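You operate a simulated robot arm through the tools that you are given. There is no shell and no other tool. Be economical: measure what you need, move in short steps, check, and stop when the job is done.

The job below is to be done with a simulated two-armed robot. You get a single attempt, and the scene is never put back.

Task
Take the lid off the grey pot on the top of the low bench and lay it down there.

The check looks at the end state, three seconds after you hand in, the way a careful person would. Anything else that was tipped, shoved, dropped, spilled or broken makes it a failure. Lids that push on must go on centred and level and be pressed home; caps that screw on are set level and turned clockwise until they are tight.

Robot
Two 7-joint arms with two-finger parallel grippers on one trunk, on a base that drives. Base frame: it is fixed to the floor where the robot stands at the start and does not move with it; the origin is under the middle of the robot, x ahead of it, y to its left, z up; the surface under the hand at the start is at about z = 760. Units: mm, degrees, N and s.
The left shoulder is at the start at [71, 156, 1005], the right one opposite. Payload 3.91 kg a hand.
The tool frame of a hand sits at the grasp point between the pads (the TCP): z along the fingers, y along the line on which they close. The tips reach 30 mm beyond it. Largest opening 110 mm; finger width 20, thickness 10; the body of the gripper, 48 by 112 mm, starts 55 mm behind the TCP.
Orientation is told as [roll, pitch, yaw] about the base's x, y, z axes, in that order, counted from this pose: with the fingers straight down and closing along the base's y, the tool's x points along the base's -x, its y along +y and its z along -z.

Tools
- The arms move only by the tool nudge_tool. It takes "left_series", "right_series" or both (then of equal length, played together; a hand with none holds still); each is a list of rows, each a list of 7 numbers: the turn, a rotation vector about the base's x, y, z in degrees, then the shift along the base's x, y, z in cm, then the gripper command, from -1 (shut) to 1 (fully open), values between in proportion. In form: [[wx, wy, wz, dx, dy, dz, hand], ...]. A call has 1 to 8 rows; each row is the pose to reach, as a shift and turn from the pose commanded when the call began. A row lasts 0.2 s, in which the tool goes at most 50 mm and 8.6 degrees; a call with a longer step from one row to the next is refused whole, and so is a gripper value outside its range. Where a pose cannot be reached the arm comes as near as it can. A force on the tool above 40 N (or 10 N above the force at the start of the call, whichever is more), or a blocked arm, ends the call early, and 0.2 s more pass. Each finger travels about 108 mm/s and halts on what it meets, pressing with about 45 N; the grip force reading is that of the motor and also rises with nothing between the fingers. The clock runs only during rows and for 0.2 s after the last one: add rows that repeat a pose to give the fingers time. It gives the time, the measured TCP pose, the force on the tool (base axes), the opening and the grip force at its end, in the units of the frame above (readings bear some noise), with the torque about the TCP (base axes, N m) and any sound that the robot's microphone picked up.
- Cameras (640 x 400 px; columns grow to the right, rows downward): "scene" is now at [139.7, -6.7, 1241.2]; the picture's right is [-0.06, -1.00, 0.00], its down [-0.48, 0.03, -0.88] and it looks along [0.88, -0.05, -0.48] (base axes); focal length 278 px, centre (320, 200). "left" rides on the left gripper at [72, -17, -104] in its tool frame; the picture's right is [0.23, 0.97, 0.00], its down [-0.76, 0.18, -0.62] and it looks along [-0.61, 0.14, 0.78] (tool axes); focal length 222 px, centre (320, 200). "right" rides on the right gripper at [72, 17, -103] in its tool frame; the picture's right is [-0.23, 0.97, 0.00], its down [-0.76, -0.18, -0.62] and it looks along [-0.61, -0.14, 0.78] (tool axes); focal length 222 px, centre (320, 200).
- get_image(camera): a new picture of that camera. The clock stands still meanwhile.
- lift_body(by): slides the trunk up (or, below 0, down) by that many mm; the arms and the scene camera ride with it, the base frame stays. It gives what a move gives, with no picture.
- steer(legs): drives the robot by 1 to 6 legs, each [ahead, left, turn to the left] in mm, mm and degrees, along the robot's own axes; the way and the turn of a leg run together, so that a leg with both is an arc; at most 1500 mm and 180 degrees a leg. The arms and the cameras ride along, it lands a little off, and it stops where it bumps. It gives what a move gives.
- pan_tilt(pan, tilt): turns the head with the scene camera to pan (to the left, within 86 degrees either way) and tilt (down, from -29 to 69), counted from straight ahead of the robot. It gives what a move gives.
- probe_pixels(camera, pixels): there is no depth. For up to 12 entries [column, row, z] of the newest picture of that camera ("zoom" is the newest enlarged one), the place [x, y] in the base frame at which the ray of that pixel passes the height z, good to about 2 mm. The clock stands still meanwhile.
- zoom(camera, box): a new picture of the part [left, top, right, bottom] of that camera's present view, enlarged. The clock stands still meanwhile.
- job_done(): hands the job in; it is judged then, once.

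Work in short steps. Measure before you move; look again where a grasp or a placing could have gone wrong, and mend it. You have 80 turns and 78 pictures in all, those below and enlarged ones among them. Open the grippers and draw the arms clear of the work before you hand the job in, unless the task says otherwise; then end with one line.

The tools are called after ">>>" by a JSON object that holds its "name" and its "arguments". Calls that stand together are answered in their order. nudge_tool: Moves the arms, as the interface text tells. Its arguments: {"type":"object","properties":{"left_series":{"type":"array"},"right_series":{"type":"array"}},"required":[]} The other tools are called the same way: lift_body (by) slides the trunk up or down; steer (legs) drives the base; pan_tilt (pan, tilt) turns the head that bears the scene camera; get_image (camera) takes a picture; probe_pixels (camera, pixels) gives the place at which the rays of pixels pass given heights; zoom (camera, box) takes an enlarged picture of a part of a camera's view; job_done () hands the job in.

At the start:

```text
t: 0.0
left_tcp_pos: [826.1, 205.4, 1065.2]
left_tcp_rot: [0.0, 0.0, 0.0]
left_contact_force: [-0.3, 0.0, 0.0]
left_ft_torque: [0.0, -0.01, 0.0]
left_grip_width: 110.0
left_gripper_force: 0.1
right_tcp_pos: [703.1, -327.1, 1116.4]
right_tcp_rot: [-0.1, 0.0, 0.0]
right_contact_force: [0.1, 0.0, 0.2]
right_ft_torque: [0.02, -0.02, -0.01]
right_grip_width: 110.0
right_gripper_force: 0.1
trunk travel left (down, up): [-450.0, 490.0]
robot x, y, heading: [-0.3, -1.4, 0.2]
head pan, tilt: [-3.4, 28.6]
```

scene: 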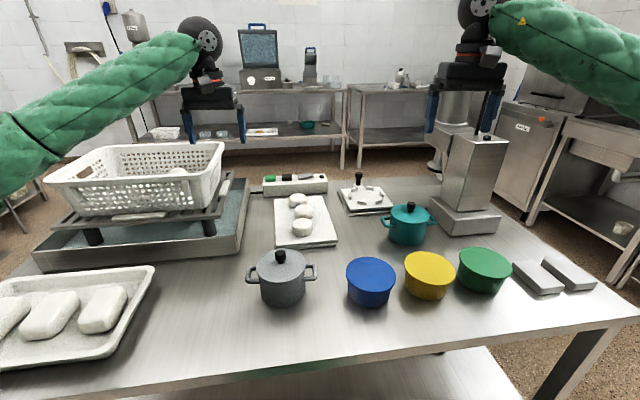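
right: 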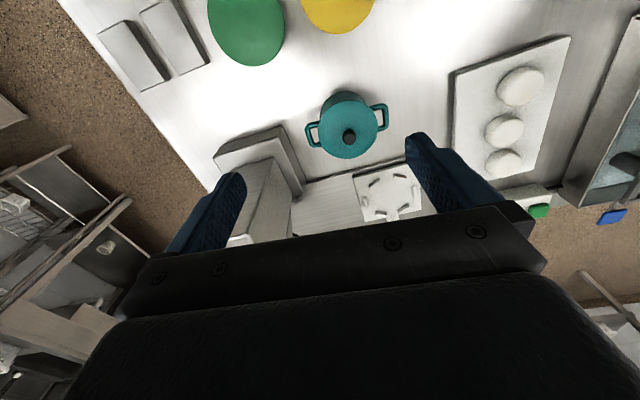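
left: 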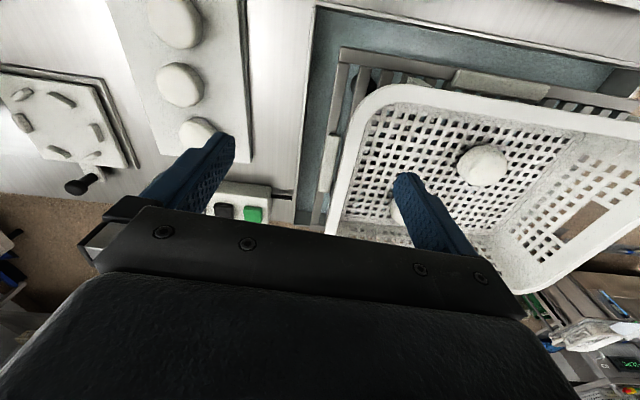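

The scene shows a grey lidded pot near (281,275) on the near table. First I check the surroundings, to be sure which surface is the "low bench", and zoom in on the pot.

>>> {"name": "zoom", "arguments": {"camera": "scene", "box": [220, 220, 348, 320]}}

>>> {"name": "pan_tilt", "arguments": {"pan": 70, "tilt": 28}}

>>> {"name": "get_image", "arguments": {"camera": "scene"}}

>>> {"name": "pan_tilt", "arguments": {"pan": -70, "tilt": 28}}

>>> {"name": "get_image", "arguments": {"camera": "scene"}}

```text
4.00 times, centred on (284, 270) of scene
```

zoom: 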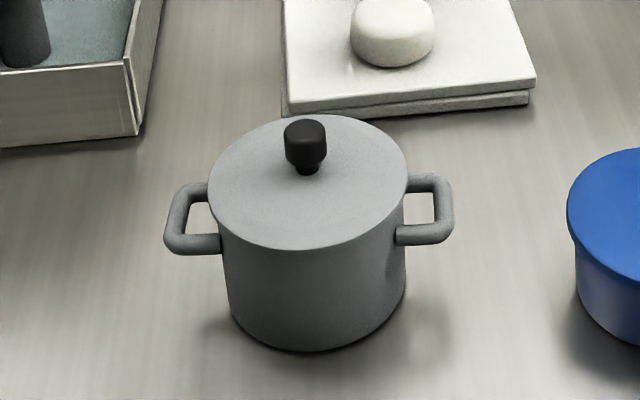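

```text
t: 1.4
left_tcp_pos: [824.6, 203.9, 1065.3]
left_tcp_rot: [0.0, 0.0, 0.0]
left_contact_force: [-0.2, -0.6, 0.6]
left_ft_torque: [-0.01, 0.03, 0.0]
left_grip_width: 109.9
left_gripper_force: 0.1
right_tcp_pos: [703.0, -326.4, 1117.2]
right_tcp_rot: [0.1, 0.1, 0.0]
right_contact_force: [-1.2, 0.3, 0.7]
right_ft_torque: [0.01, -0.02, 0.0]
right_grip_width: 109.7
right_gripper_force: 0.0
trunk travel left (down, up): [-450.0, 490.0]
robot x, y, heading: [0.3, -0.4, 0.0]
head pan, tilt: [70.0, 28.0]
```

```text
73 pictures are left
```

scene: 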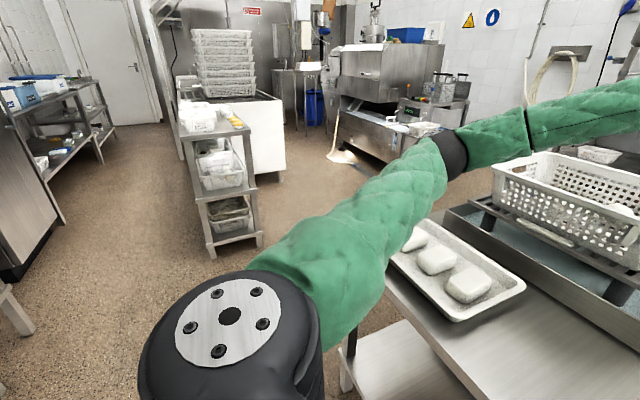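

```text
t: 3.7
left_tcp_pos: [824.2, 203.1, 1065.1]
left_tcp_rot: [0.0, -0.1, 0.1]
left_contact_force: [0.2, -0.9, -0.5]
left_ft_torque: [-0.02, 0.01, -0.01]
left_grip_width: 110.0
left_gripper_force: 0.0
right_tcp_pos: [704.0, -325.6, 1116.5]
right_tcp_rot: [0.0, 0.0, 0.0]
right_contact_force: [0.1, -0.3, 0.4]
right_ft_torque: [0.03, -0.03, 0.0]
right_grip_width: 109.9
right_gripper_force: 0.2
trunk travel left (down, up): [-450.0, 490.0]
robot x, y, heading: [-1.2, -0.2, 0.2]
head pan, tilt: [-70.0, 28.0]
```

```text
72 pictures are left
```

scene: 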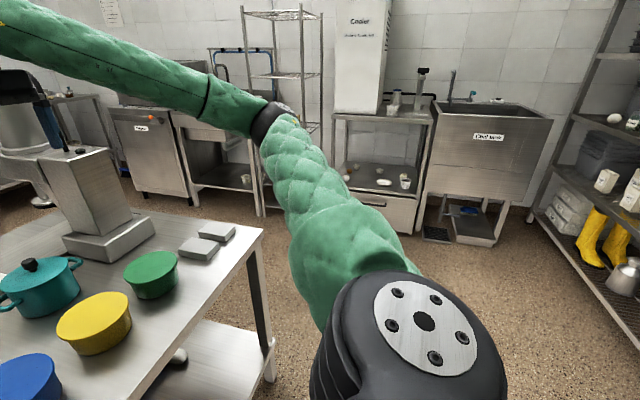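

No other grey pot is in sight, so the near table's top is the bench. I turn the head onto the pot and measure it.

>>> {"name": "pan_tilt", "arguments": {"pan": 5, "tilt": 45}}

>>> {"name": "get_image", "arguments": {"camera": "scene"}}

>>> {"name": "zoom", "arguments": {"camera": "scene", "box": [240, 100, 400, 200]}}

```text
t: 5.2
left_tcp_pos: [824.4, 205.0, 1064.0]
left_tcp_rot: [0.1, -0.1, 0.0]
left_contact_force: [-0.6, -0.1, -0.9]
left_ft_torque: [0.0, -0.02, 0.0]
left_grip_width: 109.9
left_gripper_force: 0.0
right_tcp_pos: [703.6, -326.3, 1117.1]
right_tcp_rot: [0.0, 0.0, 0.1]
right_contact_force: [-0.1, -0.5, 0.0]
right_ft_torque: [0.01, 0.02, 0.0]
right_grip_width: 110.1
right_gripper_force: 0.0
trunk travel left (down, up): [-450.0, 490.0]
robot x, y, heading: [1.2, -1.0, 0.1]
head pan, tilt: [5.0, 45.0]
```

```text
71 pictures are left
```

scene: 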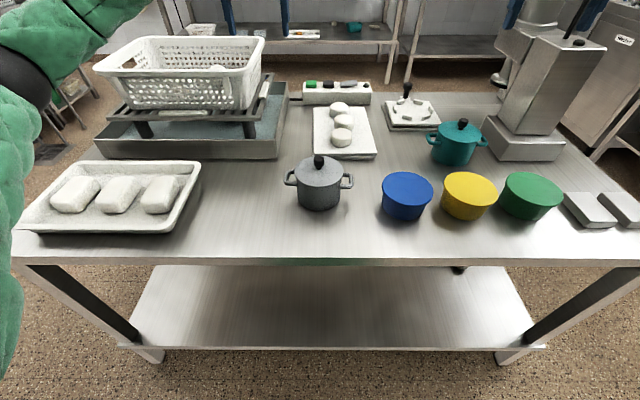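

```text
4.00 times, centred on (320, 150) of scene
```

zoom: 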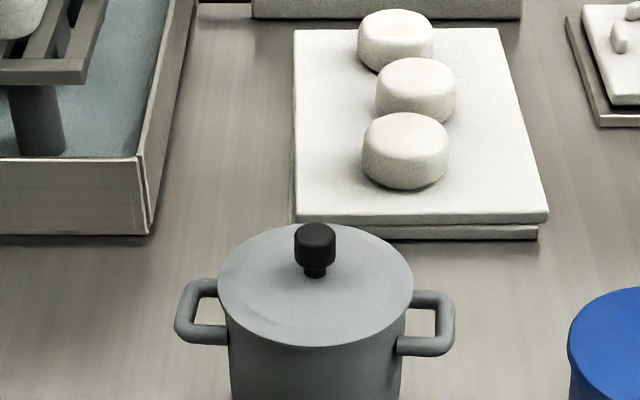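

The lid's ellipse in the zoom runs from (217,280) to (413,280), with its knob at (315,245). I probe the pot foot, lid rim and knob at trial heights.

>>> {"name": "probe_pixels", "arguments": {"camera": "zoom", "pixels": [[217, 283, 850], [413, 283, 850], [315, 222, 850], [315, 347, 850], [217, 283, 870], [413, 283, 870], [315, 347, 870], [315, 275, 850], [315, 232, 890], [295, 245, 880], [335, 245, 880]]}}

>>> {"name": "probe_pixels", "arguments": {"camera": "scene", "pixels": [[319, 210, 760], [298, 200, 760], [341, 200, 760], [320, 250, 760], [240, 220, 760], [270, 150, 760], [360, 220, 760]]}}

```text
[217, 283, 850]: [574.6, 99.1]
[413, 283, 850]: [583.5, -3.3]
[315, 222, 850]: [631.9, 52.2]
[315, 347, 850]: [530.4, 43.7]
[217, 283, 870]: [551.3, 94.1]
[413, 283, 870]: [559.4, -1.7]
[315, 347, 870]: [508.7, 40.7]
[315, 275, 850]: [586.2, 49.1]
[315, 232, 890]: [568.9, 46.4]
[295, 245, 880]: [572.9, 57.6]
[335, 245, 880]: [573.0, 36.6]
```

```text
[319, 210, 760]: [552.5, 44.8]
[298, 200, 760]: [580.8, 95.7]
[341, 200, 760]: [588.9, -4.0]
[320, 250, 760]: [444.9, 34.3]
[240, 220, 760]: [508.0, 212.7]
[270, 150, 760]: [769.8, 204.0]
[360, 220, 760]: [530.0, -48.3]
```

The table foot points (x≈552 front) and the lid rim fit a lid centre near (602,49) with its top at z≈835. I bring the left hand above it at z≈980, half open, for a closer look.

>>> {"name": "nudge_tool", "arguments": {"left_series": [[0, 0, 0, -3.5, -2.4, 0, 0.2], [0, 0, 0, -7, -4.8, -1, 0.0], [0, 0, 0, -10.5, -7.2, -2.5, 0.0], [0, 0, 0, -14, -9.6, -4, 0.0], [0, 0, 0, -17.5, -12, -5.5, 0.0], [0, 0, 0, -20.5, -14, -7, 0.0], [0, 0, 0, -22.4, -15.6, -8.5, 0.0], [0, 0, 0, -22.4, -15.6, -8.5, 0.0]]}}

>>> {"name": "get_image", "arguments": {"camera": "left"}}

>>> {"name": "get_image", "arguments": {"camera": "scene"}}

```text
t: 7.0
left_tcp_pos: [601.9, 47.4, 981.9]
left_tcp_rot: [0.0, -0.1, 0.0]
left_contact_force: [-0.6, 0.3, 0.2]
left_ft_torque: [0.0, -0.02, 0.02]
left_grip_width: 55.0
left_gripper_force: 0.1
right_tcp_pos: [703.5, -326.0, 1117.3]
right_tcp_rot: [-0.1, 0.0, 0.1]
right_contact_force: [-0.3, 0.4, -0.3]
right_ft_torque: [0.01, -0.06, 0.05]
right_grip_width: 110.1
right_gripper_force: 0.1
trunk travel left (down, up): [-450.0, 490.0]
robot x, y, heading: [-0.7, 0.3, 0.2]
head pan, tilt: [5.0, 45.0]
```

```text
69 pictures are left
```

left: 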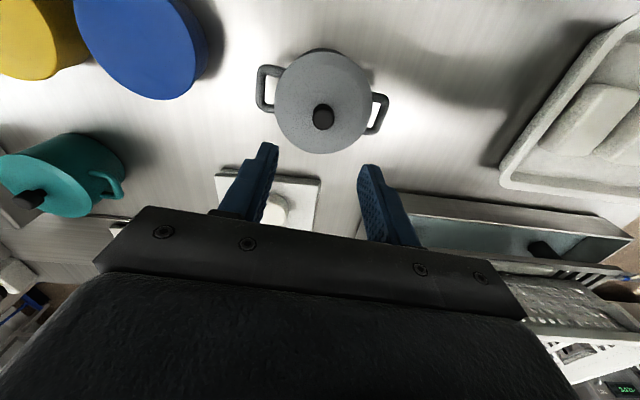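

```text
68 pictures are left
```

scene: 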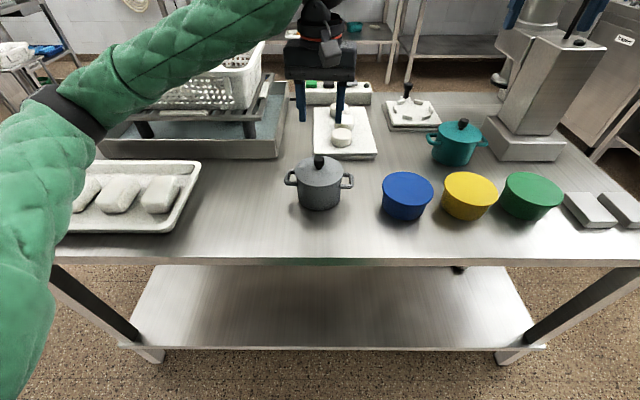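

The knob shows at about (323,117) in the left view. I zoom there to triangulate it with the scene view.

>>> {"name": "zoom", "arguments": {"camera": "left", "box": [240, 40, 400, 140]}}

>>> {"name": "probe_pixels", "arguments": {"camera": "left", "pixels": [[324, 118, 850], [324, 118, 870], [322, 100, 870], [322, 100, 850], [275, 100, 835], [371, 100, 835], [322, 50, 835], [322, 153, 835], [322, 153, 845]]}}

>>> {"name": "zoom", "arguments": {"camera": "scene", "box": [280, 140, 360, 190]}}

```text
4.00 times, centred on (320, 90) of left
```

zoom: 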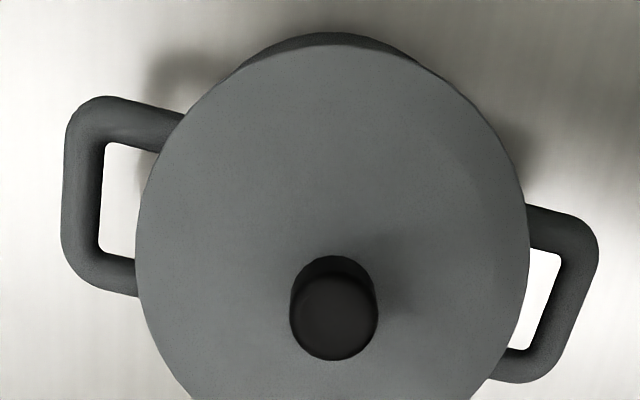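

```text
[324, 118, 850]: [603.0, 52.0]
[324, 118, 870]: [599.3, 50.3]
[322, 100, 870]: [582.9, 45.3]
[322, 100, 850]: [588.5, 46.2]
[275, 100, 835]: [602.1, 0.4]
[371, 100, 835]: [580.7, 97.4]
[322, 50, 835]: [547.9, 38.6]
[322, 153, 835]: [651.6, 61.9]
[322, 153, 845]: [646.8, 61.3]
```

```text
8.00 times, centred on (320, 165) of scene
```

zoom: 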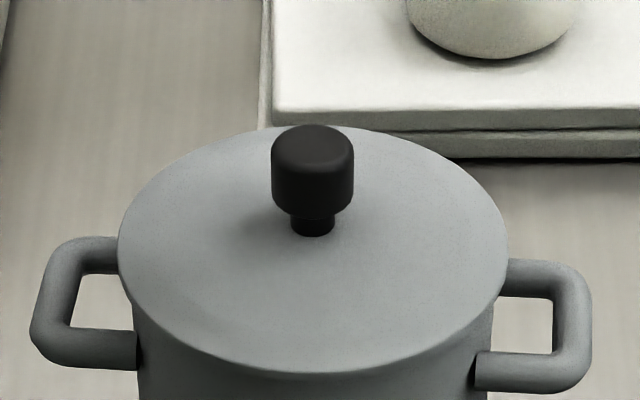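

The knob top centre is at (323.5,119.5) in the left view and about (312,143) in the scene zoom; its foot is at (312,232). I probe both to get heights.

>>> {"name": "probe_pixels", "arguments": {"camera": "zoom", "pixels": [[312, 143, 850], [312, 143, 860], [312, 143, 870], [312, 143, 880], [312, 228, 830], [312, 228, 840], [312, 228, 850], [272, 170, 865], [353, 170, 865]]}}

>>> {"name": "probe_pixels", "arguments": {"camera": "left", "pixels": [[323.5, 119.5, 850], [323.5, 119.5, 860], [323.5, 119.5, 870], [323.5, 119.5, 880]]}}

```text
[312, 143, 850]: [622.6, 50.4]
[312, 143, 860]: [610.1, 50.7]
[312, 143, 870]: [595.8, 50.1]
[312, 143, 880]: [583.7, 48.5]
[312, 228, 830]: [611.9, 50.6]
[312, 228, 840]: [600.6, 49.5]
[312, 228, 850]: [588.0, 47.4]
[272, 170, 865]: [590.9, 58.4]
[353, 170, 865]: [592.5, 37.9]
```

```text
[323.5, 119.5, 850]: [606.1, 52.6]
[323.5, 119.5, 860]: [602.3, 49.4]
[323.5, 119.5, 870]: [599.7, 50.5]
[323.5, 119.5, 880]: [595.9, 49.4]
```

Knob top is at z≈867, centre (600,50), lid surface ≈840. I lower the TCP to z≈876 (tips ≈6 mm over the lid) with the gripper half open, still not closing.

>>> {"name": "nudge_tool", "arguments": {"left_series": [[0, 0, 0, -0.2, 0.25, -4, 0.0], [0, 0, 0, -0.2, 0.25, -7, 0.0], [0, 0, 0, -0.2, 0.25, -9, 0.0], [0, 0, 0, -0.2, 0.25, -10.5, 0.0], [0, 0, 0, -0.2, 0.25, -10.5, 0.0]]}}

>>> {"name": "get_image", "arguments": {"camera": "left"}}

>>> {"name": "zoom", "arguments": {"camera": "scene", "box": [256, 120, 384, 200]}}

```text
t: 8.2
left_tcp_pos: [599.3, 52.9, 876.4]
left_tcp_rot: [-0.1, 0.0, 0.0]
left_contact_force: [-0.1, 0.4, -0.3]
left_ft_torque: [0.01, 0.01, 0.03]
left_grip_width: 54.9
left_gripper_force: 0.0
right_tcp_pos: [703.0, -326.4, 1115.9]
right_tcp_rot: [0.0, 0.0, 0.0]
right_contact_force: [-0.1, -0.3, 0.1]
right_ft_torque: [0.01, 0.0, 0.01]
right_grip_width: 110.1
right_gripper_force: 0.1
trunk travel left (down, up): [-450.0, 490.0]
robot x, y, heading: [-1.6, 5.5, 0.1]
head pan, tilt: [5.0, 45.0]
```

```text
65 pictures are left
```

left: 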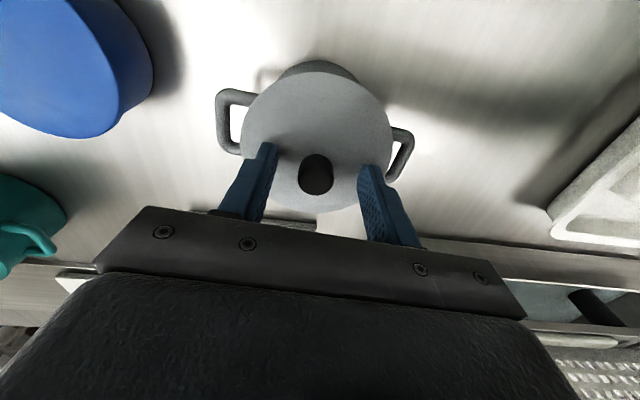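

```text
5.00 times, centred on (320, 160) of scene
```

zoom: 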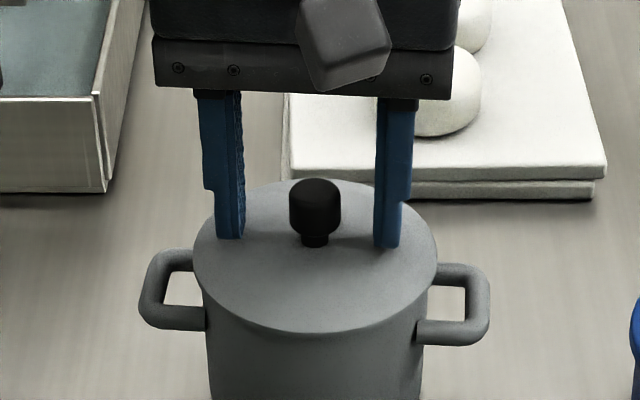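

The knob at (315,205) in the zoom sits about 2 mm right of the midpoint (309.5) between the fingers. I shift y by −2.3 mm and close.

>>> {"name": "nudge_tool", "arguments": {"left_series": [[0, 0, 0, 0.05, -0.23, 0, 0.0], [0, 0, 0, 0.05, -0.23, 0, -0.3], [0, 0, 0, 0.05, -0.23, 0, -0.55], [0, 0, 0, 0.05, -0.23, 0, -1], [0, 0, 0, 0.05, -0.23, 0, -1], [0, 0, 0, 0.05, -0.23, 0, -1]]}}

>>> {"name": "zoom", "arguments": {"camera": "scene", "box": [256, 120, 384, 200]}}

```text
t: 9.6
left_tcp_pos: [599.5, 48.9, 876.0]
left_tcp_rot: [0.1, 0.0, 0.0]
left_contact_force: [-0.1, 0.0, -0.8]
left_ft_torque: [-0.02, -0.04, 0.01]
left_grip_width: 19.2
left_gripper_force: 45.3
right_tcp_pos: [702.3, -325.6, 1116.9]
right_tcp_rot: [0.0, 0.0, -0.2]
right_contact_force: [-0.1, 0.3, -0.7]
right_ft_torque: [0.04, 0.02, 0.02]
right_grip_width: 110.0
right_gripper_force: 0.0
trunk travel left (down, up): [-450.0, 490.0]
robot x, y, heading: [-2.3, -2.0, 0.1]
head pan, tilt: [5.0, 45.0]
```

```text
5.00 times, centred on (320, 160) of scene
```

zoom: 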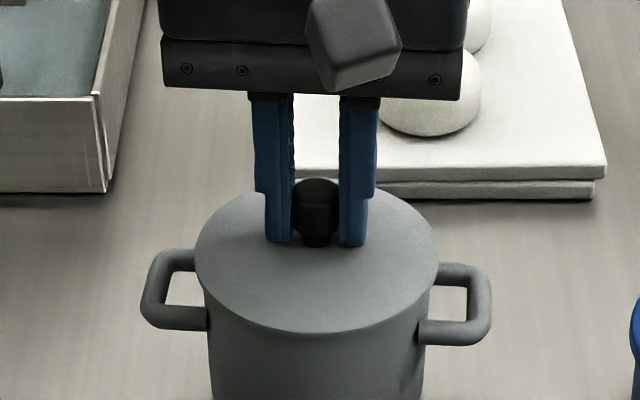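

The fingers hold the knob (19.2 mm, 45 N). I lift slowly by 5 cm and look.

>>> {"name": "nudge_tool", "arguments": {"left_series": [[0, 0, 0, 0, 0, 0.3, -1], [0, 0, 0, 0, 0, 0.7, -1], [0, 0, 0, 0, 0, 1.3, -1], [0, 0, 0, 0, 0, 2.2, -1], [0, 0, 0, 0, 0, 3.5, -1], [0, 0, 0, 0, 0, 5, -1], [0, 0, 0, 0, 0, 5, -1]]}}

>>> {"name": "get_image", "arguments": {"camera": "scene"}}

>>> {"name": "zoom", "arguments": {"camera": "scene", "box": [240, 110, 400, 220]}}

```text
t: 11.2
left_tcp_pos: [601.0, 49.5, 925.5]
left_tcp_rot: [0.0, 0.0, 0.0]
left_contact_force: [0.1, 0.1, -1.0]
left_ft_torque: [-0.04, -0.01, -0.01]
left_grip_width: 19.0
left_gripper_force: 45.1
right_tcp_pos: [704.4, -325.6, 1116.7]
right_tcp_rot: [-0.1, 0.0, 0.0]
right_contact_force: [0.1, 0.0, -0.2]
right_ft_torque: [-0.03, 0.07, 0.04]
right_grip_width: 109.9
right_gripper_force: 0.0
trunk travel left (down, up): [-450.0, 490.0]
robot x, y, heading: [-1.1, 0.1, 0.3]
head pan, tilt: [5.0, 45.0]
```

```text
62 pictures are left
```

scene: 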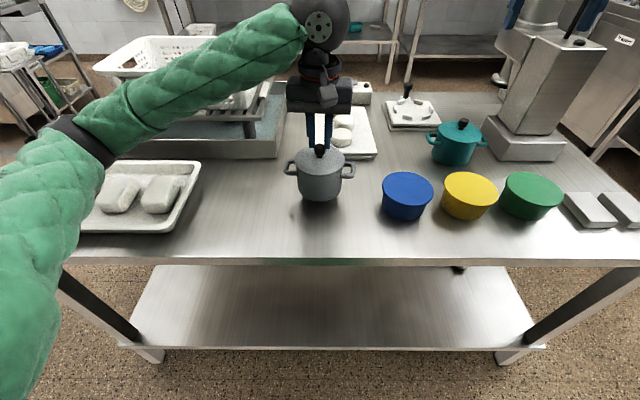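

```text
3.64 times, centred on (320, 165) of scene
```

zoom: 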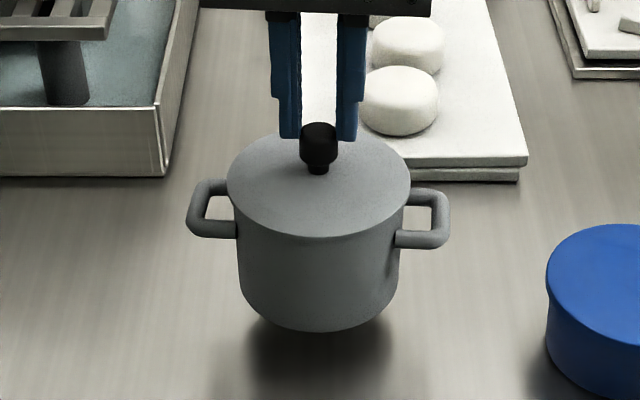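

The whole pot has come up with the lid: its foot is at row 200 instead of 210 with a shadow beneath, and the fingers have slipped up the knob. Before anything moves I measure how high it hangs.

>>> {"name": "probe_pixels", "arguments": {"camera": "scene", "pixels": [[319.5, 200.5, 770], [319.5, 200.5, 780], [319.5, 200.5, 790], [319.5, 200.5, 800]]}}

>>> {"name": "probe_pixels", "arguments": {"camera": "zoom", "pixels": [[319, 172, 860], [319, 172, 870], [319, 172, 880], [319, 331, 780], [319, 331, 790], [290, 137, 895], [347, 140, 895]]}}

>>> {"name": "get_image", "arguments": {"camera": "left"}}

```text
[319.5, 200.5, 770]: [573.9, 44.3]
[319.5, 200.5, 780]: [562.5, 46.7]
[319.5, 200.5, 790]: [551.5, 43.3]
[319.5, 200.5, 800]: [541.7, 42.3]
```

```text
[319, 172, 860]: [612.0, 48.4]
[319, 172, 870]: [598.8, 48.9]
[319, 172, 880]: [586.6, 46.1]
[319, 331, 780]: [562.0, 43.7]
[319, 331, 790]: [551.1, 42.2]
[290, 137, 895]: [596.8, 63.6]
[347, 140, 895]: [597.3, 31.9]
```

```text
60 pictures are left
```

left: 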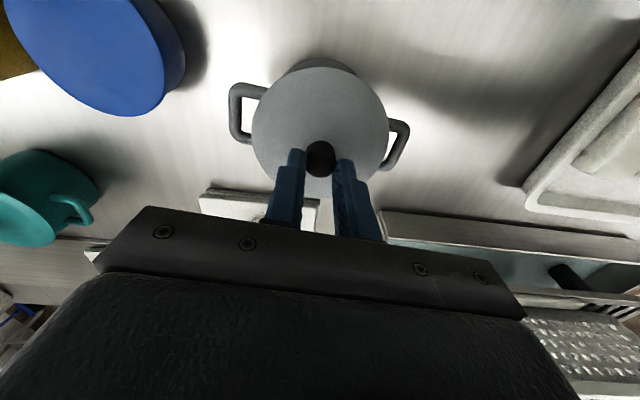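

The foot hangs about 30 mm above the table and the tips hold only the very top of the knob. I set it straight back down before it slips off.

>>> {"name": "nudge_tool", "arguments": {"left_series": [[0, 0, 0, 0, 0, -1.3, -1], [0, 0, 0, 0, 0, -2.4, -1], [0, 0, 0, 0, 0, -2.9, -1], [0, 0, 0, 0, 0, -3.3, -1]]}}

>>> {"name": "get_image", "arguments": {"camera": "scene"}}

>>> {"name": "zoom", "arguments": {"camera": "scene", "box": [240, 120, 400, 220]}}

```text
t: 12.3
left_tcp_pos: [598.5, 47.1, 896.9]
left_tcp_rot: [-0.3, -0.5, 0.1]
left_contact_force: [-1.6, -0.9, 17.9]
left_ft_torque: [0.03, 0.88, -0.02]
left_grip_width: 19.4
left_gripper_force: 45.0
right_tcp_pos: [702.1, -326.5, 1116.5]
right_tcp_rot: [0.0, 0.0, -0.1]
right_contact_force: [-0.3, 1.4, 0.2]
right_ft_torque: [0.01, -0.03, -0.02]
right_grip_width: 109.9
right_gripper_force: 0.1
trunk travel left (down, up): [-450.0, 490.0]
robot x, y, heading: [1.5, -1.7, -0.2]
head pan, tilt: [5.0, 45.0]
stopped in row 4 (left hand): the force on the tool passed its limit at 43 N (the readings are from after the stop); the commanded pose is now the measured one
```

```text
59 pictures are left
```

scene: 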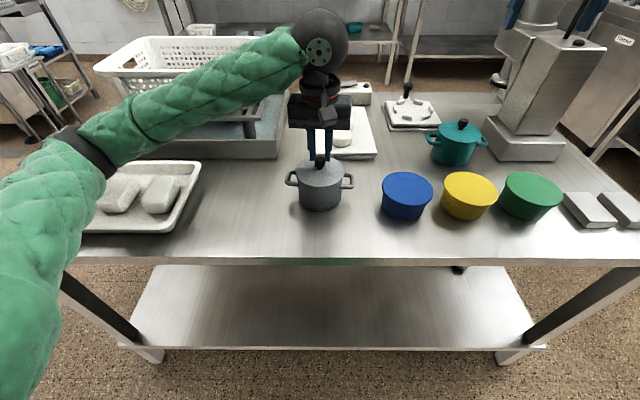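

```text
4.00 times, centred on (320, 170) of scene
```

zoom: 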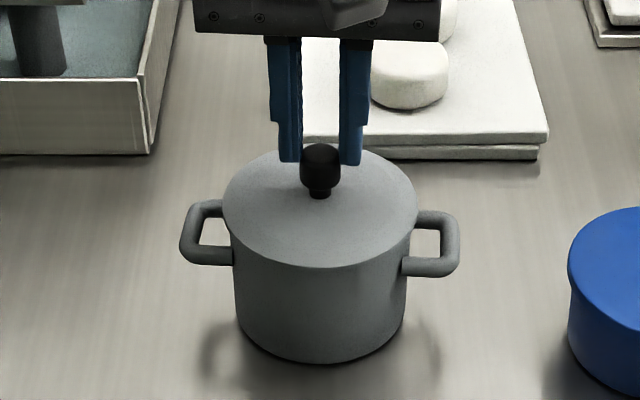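

The pot is back upright on its spot (foot at row 210). So the lid is a tight fit and the knob slipped; I open, go a little lower (TCP ≈872) and regrip to test with a 4 mm pull and a force reading.

>>> {"name": "nudge_tool", "arguments": {"left_series": [[0, 0, 0, 0, 0, 0, -0.3], [0.3, 0.5, 0, 0.15, 0.2, 0.2, 0.0], [0.3, 0.5, 0, 0.15, 0.2, -1.2, 0.0], [0.3, 0.5, 0, 0.15, 0.2, -2.4, 0.0], [0.3, 0.5, 0, 0.15, 0.2, -2.4, -0.5], [0.3, 0.5, 0, 0.15, 0.2, -2.4, -1], [0.3, 0.5, 0, 0.15, 0.2, -2.4, -1]]}}

>>> {"name": "nudge_tool", "arguments": {"left_series": [[0, 0, 0, 0, 0, 0.2, -1], [0, 0, 0, 0, 0, 0.4, -1]]}}

>>> {"name": "zoom", "arguments": {"camera": "scene", "box": [240, 120, 400, 220]}}

```text
t: 13.9
left_tcp_pos: [600.2, 51.9, 870.9]
left_tcp_rot: [0.2, 0.2, 0.1]
left_contact_force: [-0.6, 0.3, 0.6]
left_ft_torque: [-0.04, -0.01, -0.01]
left_grip_width: 20.0
left_gripper_force: 45.5
right_tcp_pos: [702.0, -326.5, 1116.6]
right_tcp_rot: [0.0, 0.0, -0.1]
right_contact_force: [-0.5, 0.8, 0.0]
right_ft_torque: [-0.01, -0.02, 0.01]
right_grip_width: 110.1
right_gripper_force: 0.1
trunk travel left (down, up): [-450.0, 490.0]
robot x, y, heading: [-3.7, -0.8, 0.3]
head pan, tilt: [5.0, 45.0]
heard: snap
```

```text
t: 14.5
left_tcp_pos: [600.5, 50.7, 875.6]
left_tcp_rot: [0.1, 0.2, 0.1]
left_contact_force: [-0.7, -0.9, -0.7]
left_ft_torque: [0.01, 0.0, -0.01]
left_grip_width: 20.3
left_gripper_force: 45.3
right_tcp_pos: [702.9, -326.2, 1117.3]
right_tcp_rot: [0.0, 0.0, 0.0]
right_contact_force: [0.5, 0.4, 0.0]
right_ft_torque: [0.01, -0.01, -0.01]
right_grip_width: 109.9
right_gripper_force: 0.2
trunk travel left (down, up): [-450.0, 490.0]
robot x, y, heading: [1.2, 2.3, -0.1]
head pan, tilt: [5.0, 45.0]
```

```text
4.00 times, centred on (320, 170) of scene
```

zoom: 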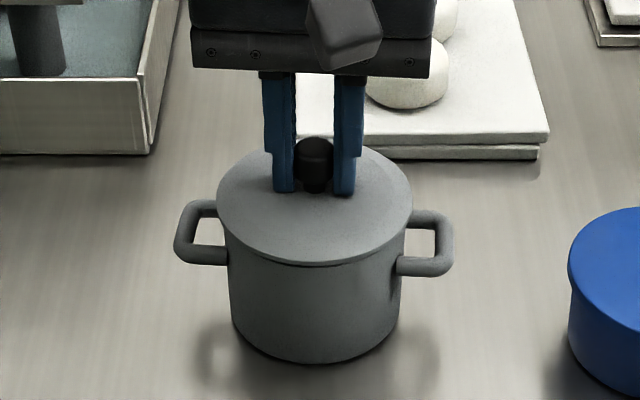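

A snap was heard and a dark line now shows under the lid rim at (310,264), with the pot foot unchanged at row 362. I lift another 10 mm slowly and compare.

>>> {"name": "nudge_tool", "arguments": {"left_series": [[0, 0, 0, 0, 0, 0.2, -1], [0, 0, 0, 0, 0, 0.5, -1], [0, 0, 0, 0, 0, 0.8, -1], [0, 0, 0, 0, 0, 1.0, -1]]}}

>>> {"name": "zoom", "arguments": {"camera": "scene", "box": [240, 120, 400, 220]}}

```text
t: 15.5
left_tcp_pos: [601.6, 49.1, 885.5]
left_tcp_rot: [0.2, 0.3, 0.1]
left_contact_force: [0.6, 0.2, -1.2]
left_ft_torque: [-0.03, -0.02, 0.02]
left_grip_width: 20.2
left_gripper_force: 44.7
right_tcp_pos: [702.7, -327.7, 1115.1]
right_tcp_rot: [0.0, 0.0, 0.0]
right_contact_force: [-0.4, 0.4, 0.8]
right_ft_torque: [0.03, 0.0, -0.03]
right_grip_width: 110.1
right_gripper_force: 0.0
trunk travel left (down, up): [-450.0, 490.0]
robot x, y, heading: [0.9, -2.6, 0.1]
head pan, tilt: [5.0, 45.0]
```

```text
4.00 times, centred on (320, 170) of scene
```

zoom: 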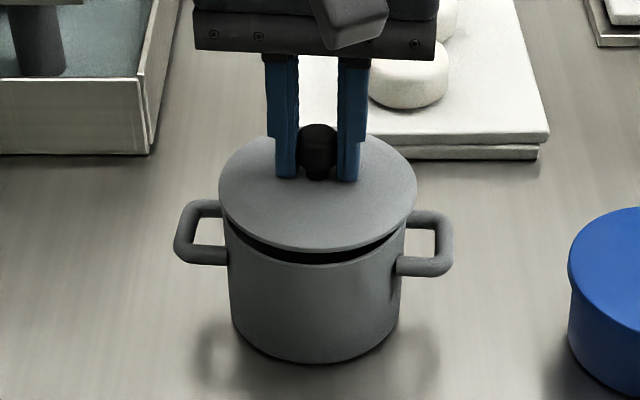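

The lid is clear of the pot (gap visible, pot unmoved). The free area is left of the pot around scene pixel (240,195); I probe its bounds.

>>> {"name": "get_image", "arguments": {"camera": "scene"}}

>>> {"name": "probe_pixels", "arguments": {"camera": "scene", "pixels": [[240, 195, 760], [240, 205, 760], [198, 175, 785], [185, 232, 785], [202, 163, 785], [275, 159, 760], [180, 159, 760], [285, 184, 815], [250, 260, 760]]}}

```text
55 pictures are left
```

scene: 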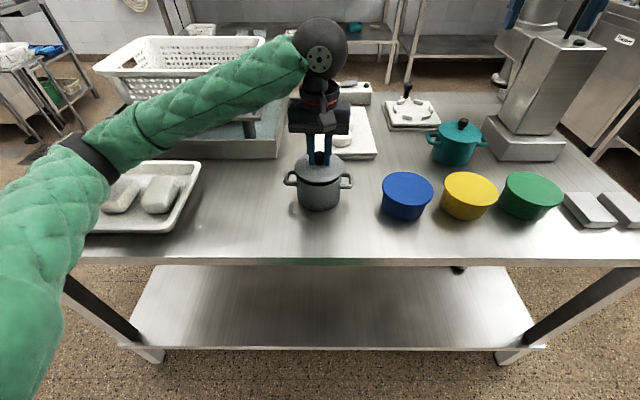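

```text
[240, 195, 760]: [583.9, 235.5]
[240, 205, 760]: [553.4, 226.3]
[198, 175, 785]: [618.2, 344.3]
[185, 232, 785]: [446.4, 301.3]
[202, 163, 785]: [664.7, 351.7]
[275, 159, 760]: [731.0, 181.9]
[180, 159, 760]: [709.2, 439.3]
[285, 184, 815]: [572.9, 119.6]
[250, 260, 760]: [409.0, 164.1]
```

Spot (575,215) is free: tray edge y≈340, pot handle y≈120, basin x≈720. I lift 5 cm more, carry the lid there and look.

>>> {"name": "nudge_tool", "arguments": {"left_series": [[0, 0, 0, 0, 0, 2.5, -1], [0, 0, 0, 0, 0, 5, -1], [0, 0, 0, -0.4, 3.5, 5, -1], [0, 0, 0, -1, 7.5, 5, -1], [0, 0, 0, -1.7, 11.5, 5, -1], [0, 0, 0, -2.3, 14.7, 5, -1], [0, 0, 0, -2.6, 16.5, 5, -1], [0, 0, 0, -2.6, 16.5, 5, -1]]}}

>>> {"name": "get_image", "arguments": {"camera": "scene"}}

>>> {"name": "get_image", "arguments": {"camera": "left"}}

>>> {"name": "zoom", "arguments": {"camera": "scene", "box": [180, 110, 372, 230]}}

```text
t: 17.3
left_tcp_pos: [575.7, 213.0, 937.9]
left_tcp_rot: [0.1, 0.2, 0.1]
left_contact_force: [-0.3, -0.3, -0.7]
left_ft_torque: [0.01, -0.03, -0.02]
left_grip_width: 18.8
left_gripper_force: 45.2
right_tcp_pos: [702.8, -326.3, 1116.3]
right_tcp_rot: [0.1, 0.0, 0.0]
right_contact_force: [0.2, 0.8, 0.0]
right_ft_torque: [0.05, -0.01, 0.0]
right_grip_width: 110.2
right_gripper_force: 0.0
trunk travel left (down, up): [-450.0, 490.0]
robot x, y, heading: [-3.4, -0.7, 0.1]
head pan, tilt: [5.0, 45.0]
```

```text
54 pictures are left
```

scene: 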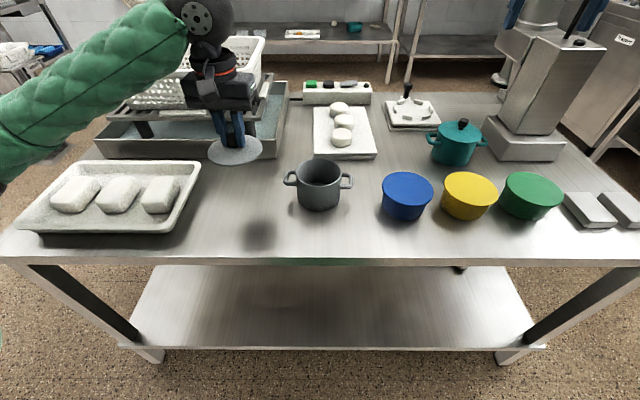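

```text
53 pictures are left
```

left: 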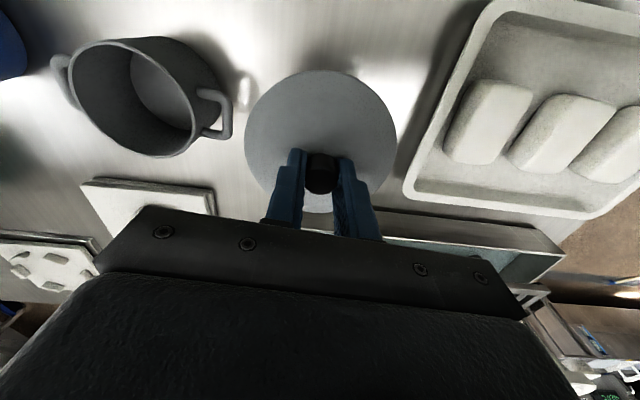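

```text
3.33 times, centred on (276, 170) of scene
```

zoom: 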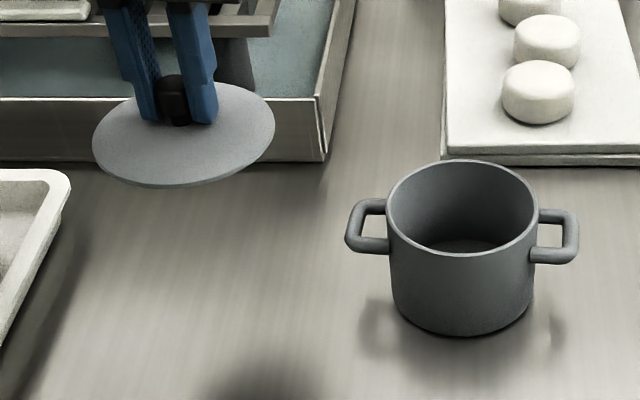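

The pot is empty and upright and the lid hangs level over free table. I lower it to TCP ≈815, then check.

>>> {"name": "nudge_tool", "arguments": {"left_series": [[0, 0, 0, 0, 0, -3, -1], [0, 0, 0, 0, 0, -6, -1], [0, 0, 0, 0, 0, -8.5, -1], [0, 0, 0, 0, 0, -10.5, -1], [0, 0, 0, 0, 0, -11.5, -1], [0, 0, 0, 0, 0, -12, -1]]}}

>>> {"name": "zoom", "arguments": {"camera": "scene", "box": [180, 140, 340, 240]}}

```text
t: 18.7
left_tcp_pos: [575.3, 213.2, 819.9]
left_tcp_rot: [0.4, -0.1, 0.1]
left_contact_force: [0.9, 0.0, -0.3]
left_ft_torque: [0.02, -0.02, -0.04]
left_grip_width: 19.1
left_gripper_force: 44.8
right_tcp_pos: [702.3, -329.6, 1118.1]
right_tcp_rot: [0.2, -0.2, -0.1]
right_contact_force: [0.4, 0.6, 0.0]
right_ft_torque: [0.02, 0.0, -0.01]
right_grip_width: 109.9
right_gripper_force: 0.0
trunk travel left (down, up): [-450.0, 490.0]
robot x, y, heading: [2.9, -1.0, -0.1]
head pan, tilt: [5.0, 45.0]
```

```text
4.00 times, centred on (260, 190) of scene
```

zoom: 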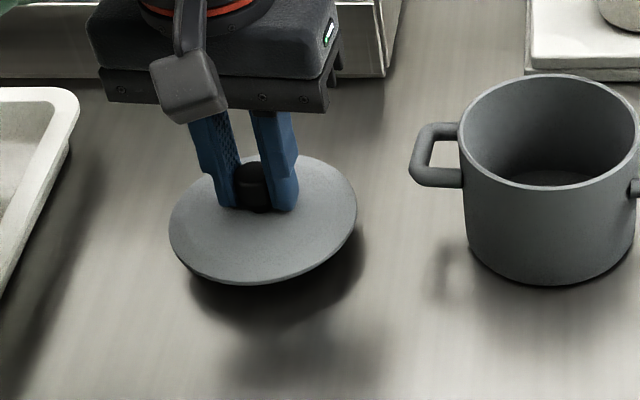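

The lid hovers some 15–25 mm above the table. I lower in 3 mm rows until contact shows in the force.

>>> {"name": "nudge_tool", "arguments": {"left_series": [[0, 0, 0, 0, 0, -0.3, -1], [0, 0, 0, 0, 0, -0.6, -1], [0, 0, 0, 0, 0, -0.9, -1], [0, 0, 0, 0, 0, -1.2, -1]]}}

>>> {"name": "zoom", "arguments": {"camera": "scene", "box": [180, 140, 340, 240]}}

```text
t: 19.7
left_tcp_pos: [573.5, 210.3, 815.6]
left_tcp_rot: [0.9, -0.8, 0.3]
left_contact_force: [0.0, -0.3, -0.6]
left_ft_torque: [-0.01, 0.01, 0.02]
left_grip_width: 19.3
left_gripper_force: 44.6
right_tcp_pos: [698.1, -335.2, 1119.0]
right_tcp_rot: [0.5, -0.3, 0.0]
right_contact_force: [1.5, 0.1, 0.4]
right_ft_torque: [0.03, 0.0, -0.01]
right_grip_width: 110.1
right_gripper_force: 0.0
trunk travel left (down, up): [-450.0, 490.0]
robot x, y, heading: [2.7, -0.9, 0.1]
head pan, tilt: [5.0, 45.0]
```

```text
4.00 times, centred on (260, 190) of scene
```

zoom: 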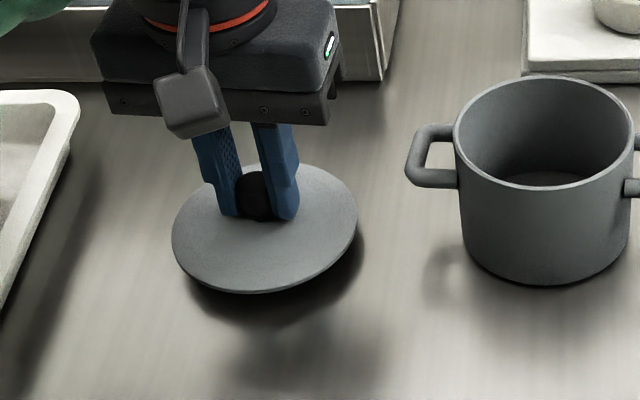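

The hand came down only 4 mm of 12, and the right hand also drifted, so the left arm (elbow or forearm) is probably leaning on something. I look at the whole scene and to the left.

>>> {"name": "get_image", "arguments": {"camera": "scene"}}

>>> {"name": "pan_tilt", "arguments": {"pan": 45, "tilt": 45}}

>>> {"name": "get_image", "arguments": {"camera": "scene"}}

>>> {"name": "get_image", "arguments": {"camera": "left"}}

```text
49 pictures are left
```

scene: 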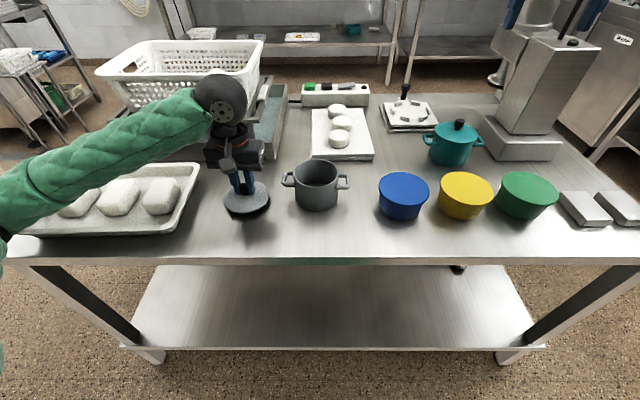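

```text
t: 20.8
left_tcp_pos: [571.6, 212.5, 814.2]
left_tcp_rot: [0.8, -0.7, 0.3]
left_contact_force: [-1.0, -0.2, 0.1]
left_ft_torque: [0.0, -0.02, 0.01]
left_grip_width: 19.3
left_gripper_force: 44.8
right_tcp_pos: [696.7, -334.6, 1121.4]
right_tcp_rot: [0.5, -0.5, 0.1]
right_contact_force: [-0.5, 0.0, -0.3]
right_ft_torque: [0.01, 0.0, 0.01]
right_grip_width: 110.3
right_gripper_force: 0.0
trunk travel left (down, up): [-450.0, 490.0]
robot x, y, heading: [-2.7, -1.9, -0.1]
head pan, tilt: [45.0, 45.0]
```

```text
48 pictures are left
```

scene: 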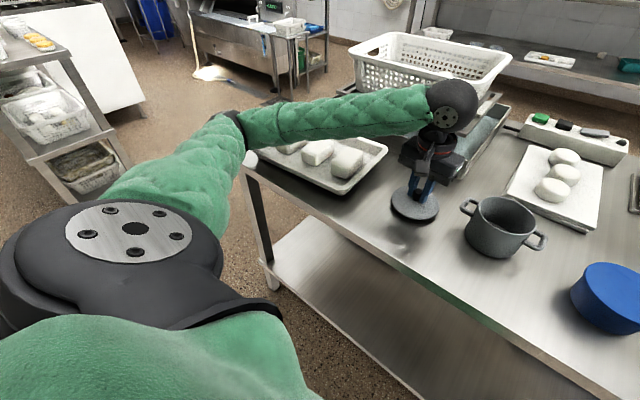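

```text
47 pictures are left
```

left: 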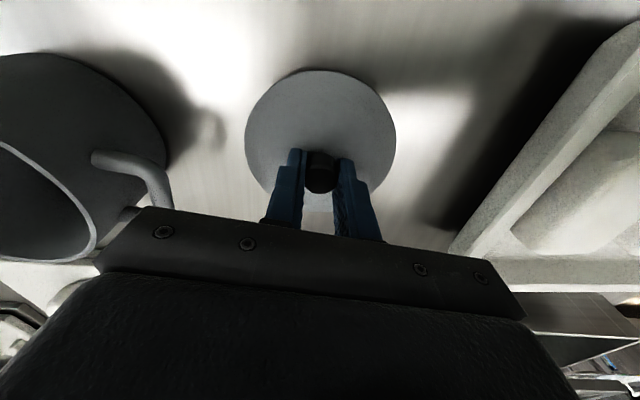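

The left elbow is leaning on the tray/table corner near (245,150). I raise the hand 4 cm first to relieve it, then raise the trunk so that the arm reaches down more steeply.

>>> {"name": "nudge_tool", "arguments": {"left_series": [[0, 0, 0, 0, 0, 0.7, -1], [0, 0, 0, 0, 0, 1.8, -1], [0, 0, 0, 0, 0, 3, -1], [0, 0, 0, 0, 0, 4, -1]]}}

>>> {"name": "lift_body", "arguments": {"by": 200}}

>>> {"name": "get_image", "arguments": {"camera": "scene"}}

```text
t: 21.8
left_tcp_pos: [571.6, 211.7, 843.5]
left_tcp_rot: [0.3, 0.1, 0.1]
left_contact_force: [0.1, -0.4, -0.5]
left_ft_torque: [-0.01, 0.0, 0.01]
left_grip_width: 18.9
left_gripper_force: 45.0
right_tcp_pos: [699.0, -329.3, 1117.1]
right_tcp_rot: [0.1, -0.2, -0.1]
right_contact_force: [0.1, 0.1, -0.6]
right_ft_torque: [-0.01, 0.0, -0.01]
right_grip_width: 110.1
right_gripper_force: 0.1
trunk travel left (down, up): [-450.0, 490.0]
robot x, y, heading: [3.0, 2.0, -0.3]
head pan, tilt: [45.0, 45.0]
```

```text
t: 24.0
left_tcp_pos: [575.8, 214.3, 1040.6]
left_tcp_rot: [0.1, 0.4, 0.1]
left_contact_force: [0.0, 0.9, -0.8]
left_ft_torque: [-0.01, -0.01, 0.02]
left_grip_width: 19.0
left_gripper_force: 44.9
right_tcp_pos: [703.7, -326.0, 1316.1]
right_tcp_rot: [0.1, 0.0, 0.1]
right_contact_force: [0.1, -1.0, 0.2]
right_ft_torque: [0.02, 0.0, 0.02]
right_grip_width: 110.1
right_gripper_force: 0.1
trunk travel left (down, up): [-650.0, 290.0]
robot x, y, heading: [-3.9, 3.5, -0.2]
head pan, tilt: [45.0, 45.0]
```

```text
46 pictures are left
```

scene: 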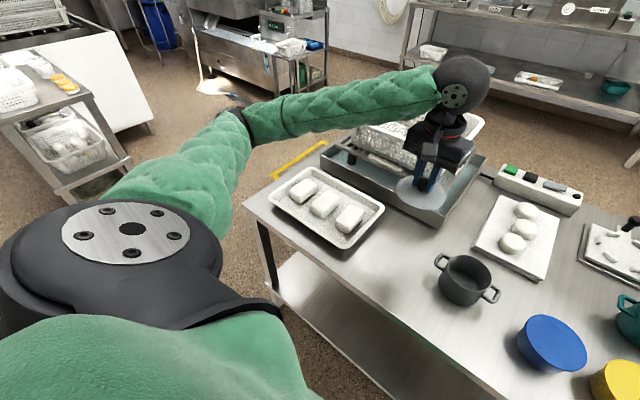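

The tray and table look untouched. I lower the hand with the raised trunk to TCP ≈845 and check the readings and elbow.

>>> {"name": "nudge_tool", "arguments": {"left_series": [[0, 0, 0, 0, 0, -3.5, -1], [0, 0, 0, 0, 0, -7, -1], [0, 0, 0, 0, 0, -10.5, -1], [0, 0, 0, 0, 0, -14, -1], [0, 0, 0, 0, 0, -17, -1], [0, 0, 0, 0, 0, -19, -1], [0, 0, 0, 0, 0, -20, -1]]}}

>>> {"name": "get_image", "arguments": {"camera": "scene"}}

```text
t: 25.6
left_tcp_pos: [575.5, 217.0, 839.0]
left_tcp_rot: [0.1, 0.2, 0.2]
left_contact_force: [-0.7, -0.1, -1.3]
left_ft_torque: [-0.06, -0.05, 0.01]
left_grip_width: 19.3
left_gripper_force: 44.9
right_tcp_pos: [702.8, -325.2, 1316.3]
right_tcp_rot: [-0.1, 0.0, 0.0]
right_contact_force: [-1.3, -0.4, -0.4]
right_ft_torque: [-0.03, -0.01, -0.01]
right_grip_width: 110.3
right_gripper_force: 0.1
trunk travel left (down, up): [-650.0, 290.0]
robot x, y, heading: [1.4, 2.0, -0.0]
head pan, tilt: [45.0, 45.0]
```

```text
45 pictures are left
```

scene: 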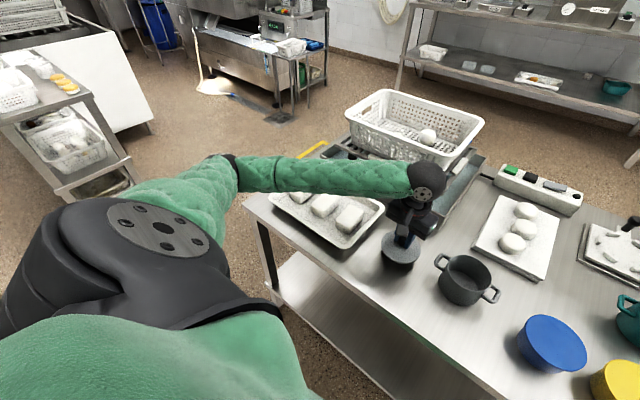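

Readings are clean (right hand undisturbed, rotation near zero). I lower on in 4 mm rows to TCP ≈811 and re-check.

>>> {"name": "nudge_tool", "arguments": {"left_series": [[0, 0, 0, 0, 0, -0.5, -1], [0, 0, 0, 0, 0, -1.0, -1], [0, 0, 0, 0, 0, -1.5, -1], [0, 0, 0, 0, 0, -2.0, -1], [0, 0, 0, 0, 0, -2.4, -1], [0, 0, 0, 0, 0, -2.8, -1]]}}

>>> {"name": "zoom", "arguments": {"camera": "scene", "box": [320, 180, 480, 280]}}

```text
t: 27.0
left_tcp_pos: [575.5, 212.3, 813.1]
left_tcp_rot: [0.1, 0.4, 0.1]
left_contact_force: [0.4, 0.1, -1.2]
left_ft_torque: [0.0, -0.01, 0.01]
left_grip_width: 19.2
left_gripper_force: 45.1
right_tcp_pos: [703.3, -326.2, 1315.9]
right_tcp_rot: [0.0, 0.0, -0.1]
right_contact_force: [-0.2, -0.9, 0.2]
right_ft_torque: [-0.02, 0.01, -0.02]
right_grip_width: 110.2
right_gripper_force: 0.1
trunk travel left (down, up): [-650.0, 290.0]
robot x, y, heading: [-0.2, -1.0, -0.1]
head pan, tilt: [45.0, 45.0]
```

```text
4.00 times, centred on (400, 230) of scene
```

zoom: 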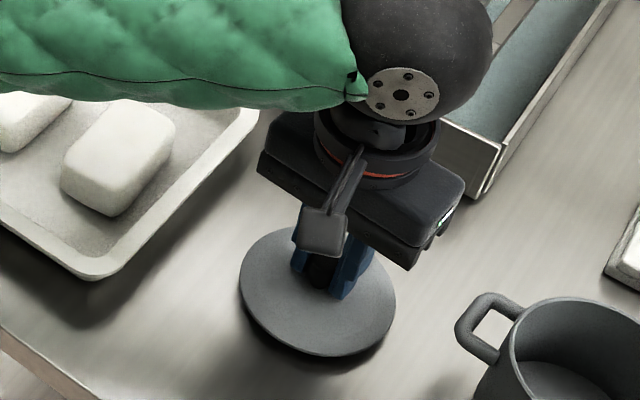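

No interference this time. I continue down in 3 mm rows.

>>> {"name": "nudge_tool", "arguments": {"left_series": [[0, 0, 0, 0, 0, -0.3, -1], [0, 0, 0, 0, 0, -0.6, -1], [0, 0, 0, 0, 0, -0.9, -1], [0, 0, 0, 0, 0, -1.2, -1]]}}

>>> {"name": "zoom", "arguments": {"camera": "scene", "box": [320, 180, 480, 280]}}

```text
t: 28.1
left_tcp_pos: [577.0, 215.0, 806.7]
left_tcp_rot: [0.0, -0.2, 0.1]
left_contact_force: [-8.8, -0.1, 22.9]
left_ft_torque: [-0.19, 0.64, -0.08]
left_grip_width: 19.2
left_gripper_force: 44.9
right_tcp_pos: [702.2, -325.5, 1317.3]
right_tcp_rot: [0.0, 0.0, 0.1]
right_contact_force: [0.0, 0.2, 0.2]
right_ft_torque: [-0.02, 0.05, 0.02]
right_grip_width: 109.9
right_gripper_force: 0.1
trunk travel left (down, up): [-650.0, 290.0]
robot x, y, heading: [2.0, -3.4, 0.0]
head pan, tilt: [45.0, 45.0]
stopped in row 4 (left hand): the force on the tool passed its limit at 43 N (the readings are from after the stop); the commanded pose is now the measured one
```

```text
4.00 times, centred on (400, 230) of scene
```

zoom: 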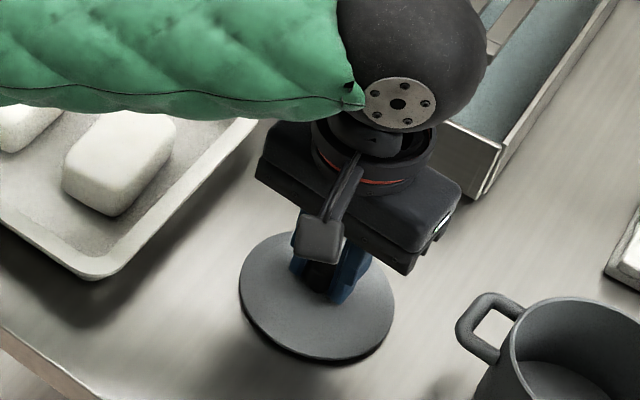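

The lid has touched the table at TCP z≈806 (22.9 N residual). I open gradually, widening the fingers around the knob, then rise straight up.

>>> {"name": "nudge_tool", "arguments": {"left_series": [[0, 0, 0, 0, 0, 0.1, -1], [0, 0, 0, 0, 0, 0.1, -0.6], [0, 0, 0, 0, 0, 0.1, -0.3], [0, 0, 0, 0, 0, 0.1, 0.0], [0, 0, 0, 0, 0, 0.1, 0.0], [0, 0, 0, 0, 0, 3, 0.0], [0, 0, 0, 0, 0, 7, 0.0], [0, 0, 0, 0, 0, 11, 0.0]]}}

>>> {"name": "get_image", "arguments": {"camera": "left"}}

>>> {"name": "zoom", "arguments": {"camera": "scene", "box": [240, 140, 560, 340]}}

```text
t: 29.9
left_tcp_pos: [578.6, 213.4, 916.2]
left_tcp_rot: [0.1, 0.1, 0.2]
left_contact_force: [-0.3, -0.7, -0.7]
left_ft_torque: [-0.02, 0.0, -0.02]
left_grip_width: 54.8
left_gripper_force: 0.1
right_tcp_pos: [704.0, -326.7, 1316.2]
right_tcp_rot: [0.0, 0.0, 0.1]
right_contact_force: [-0.4, -0.1, -0.7]
right_ft_torque: [0.06, 0.03, -0.01]
right_grip_width: 110.0
right_gripper_force: 0.1
trunk travel left (down, up): [-650.0, 290.0]
robot x, y, heading: [-2.3, -0.7, -0.2]
head pan, tilt: [45.0, 45.0]
```

```text
42 pictures are left
```

left: 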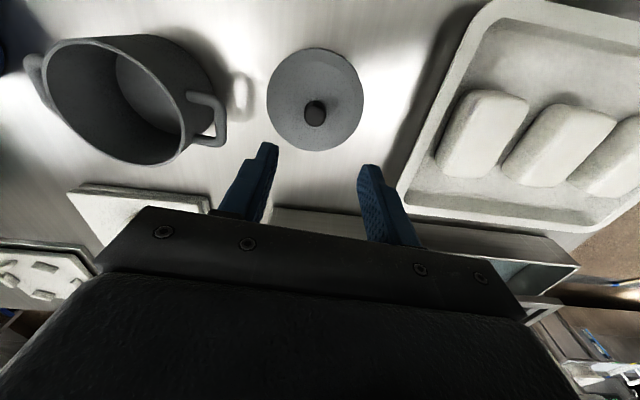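

```text
2.00 times, centred on (400, 240) of scene
```

zoom: 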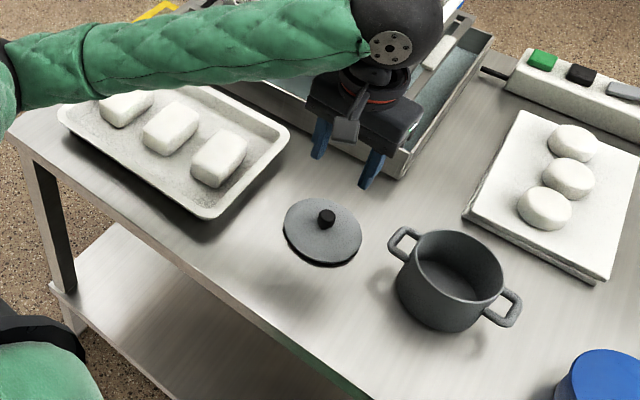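

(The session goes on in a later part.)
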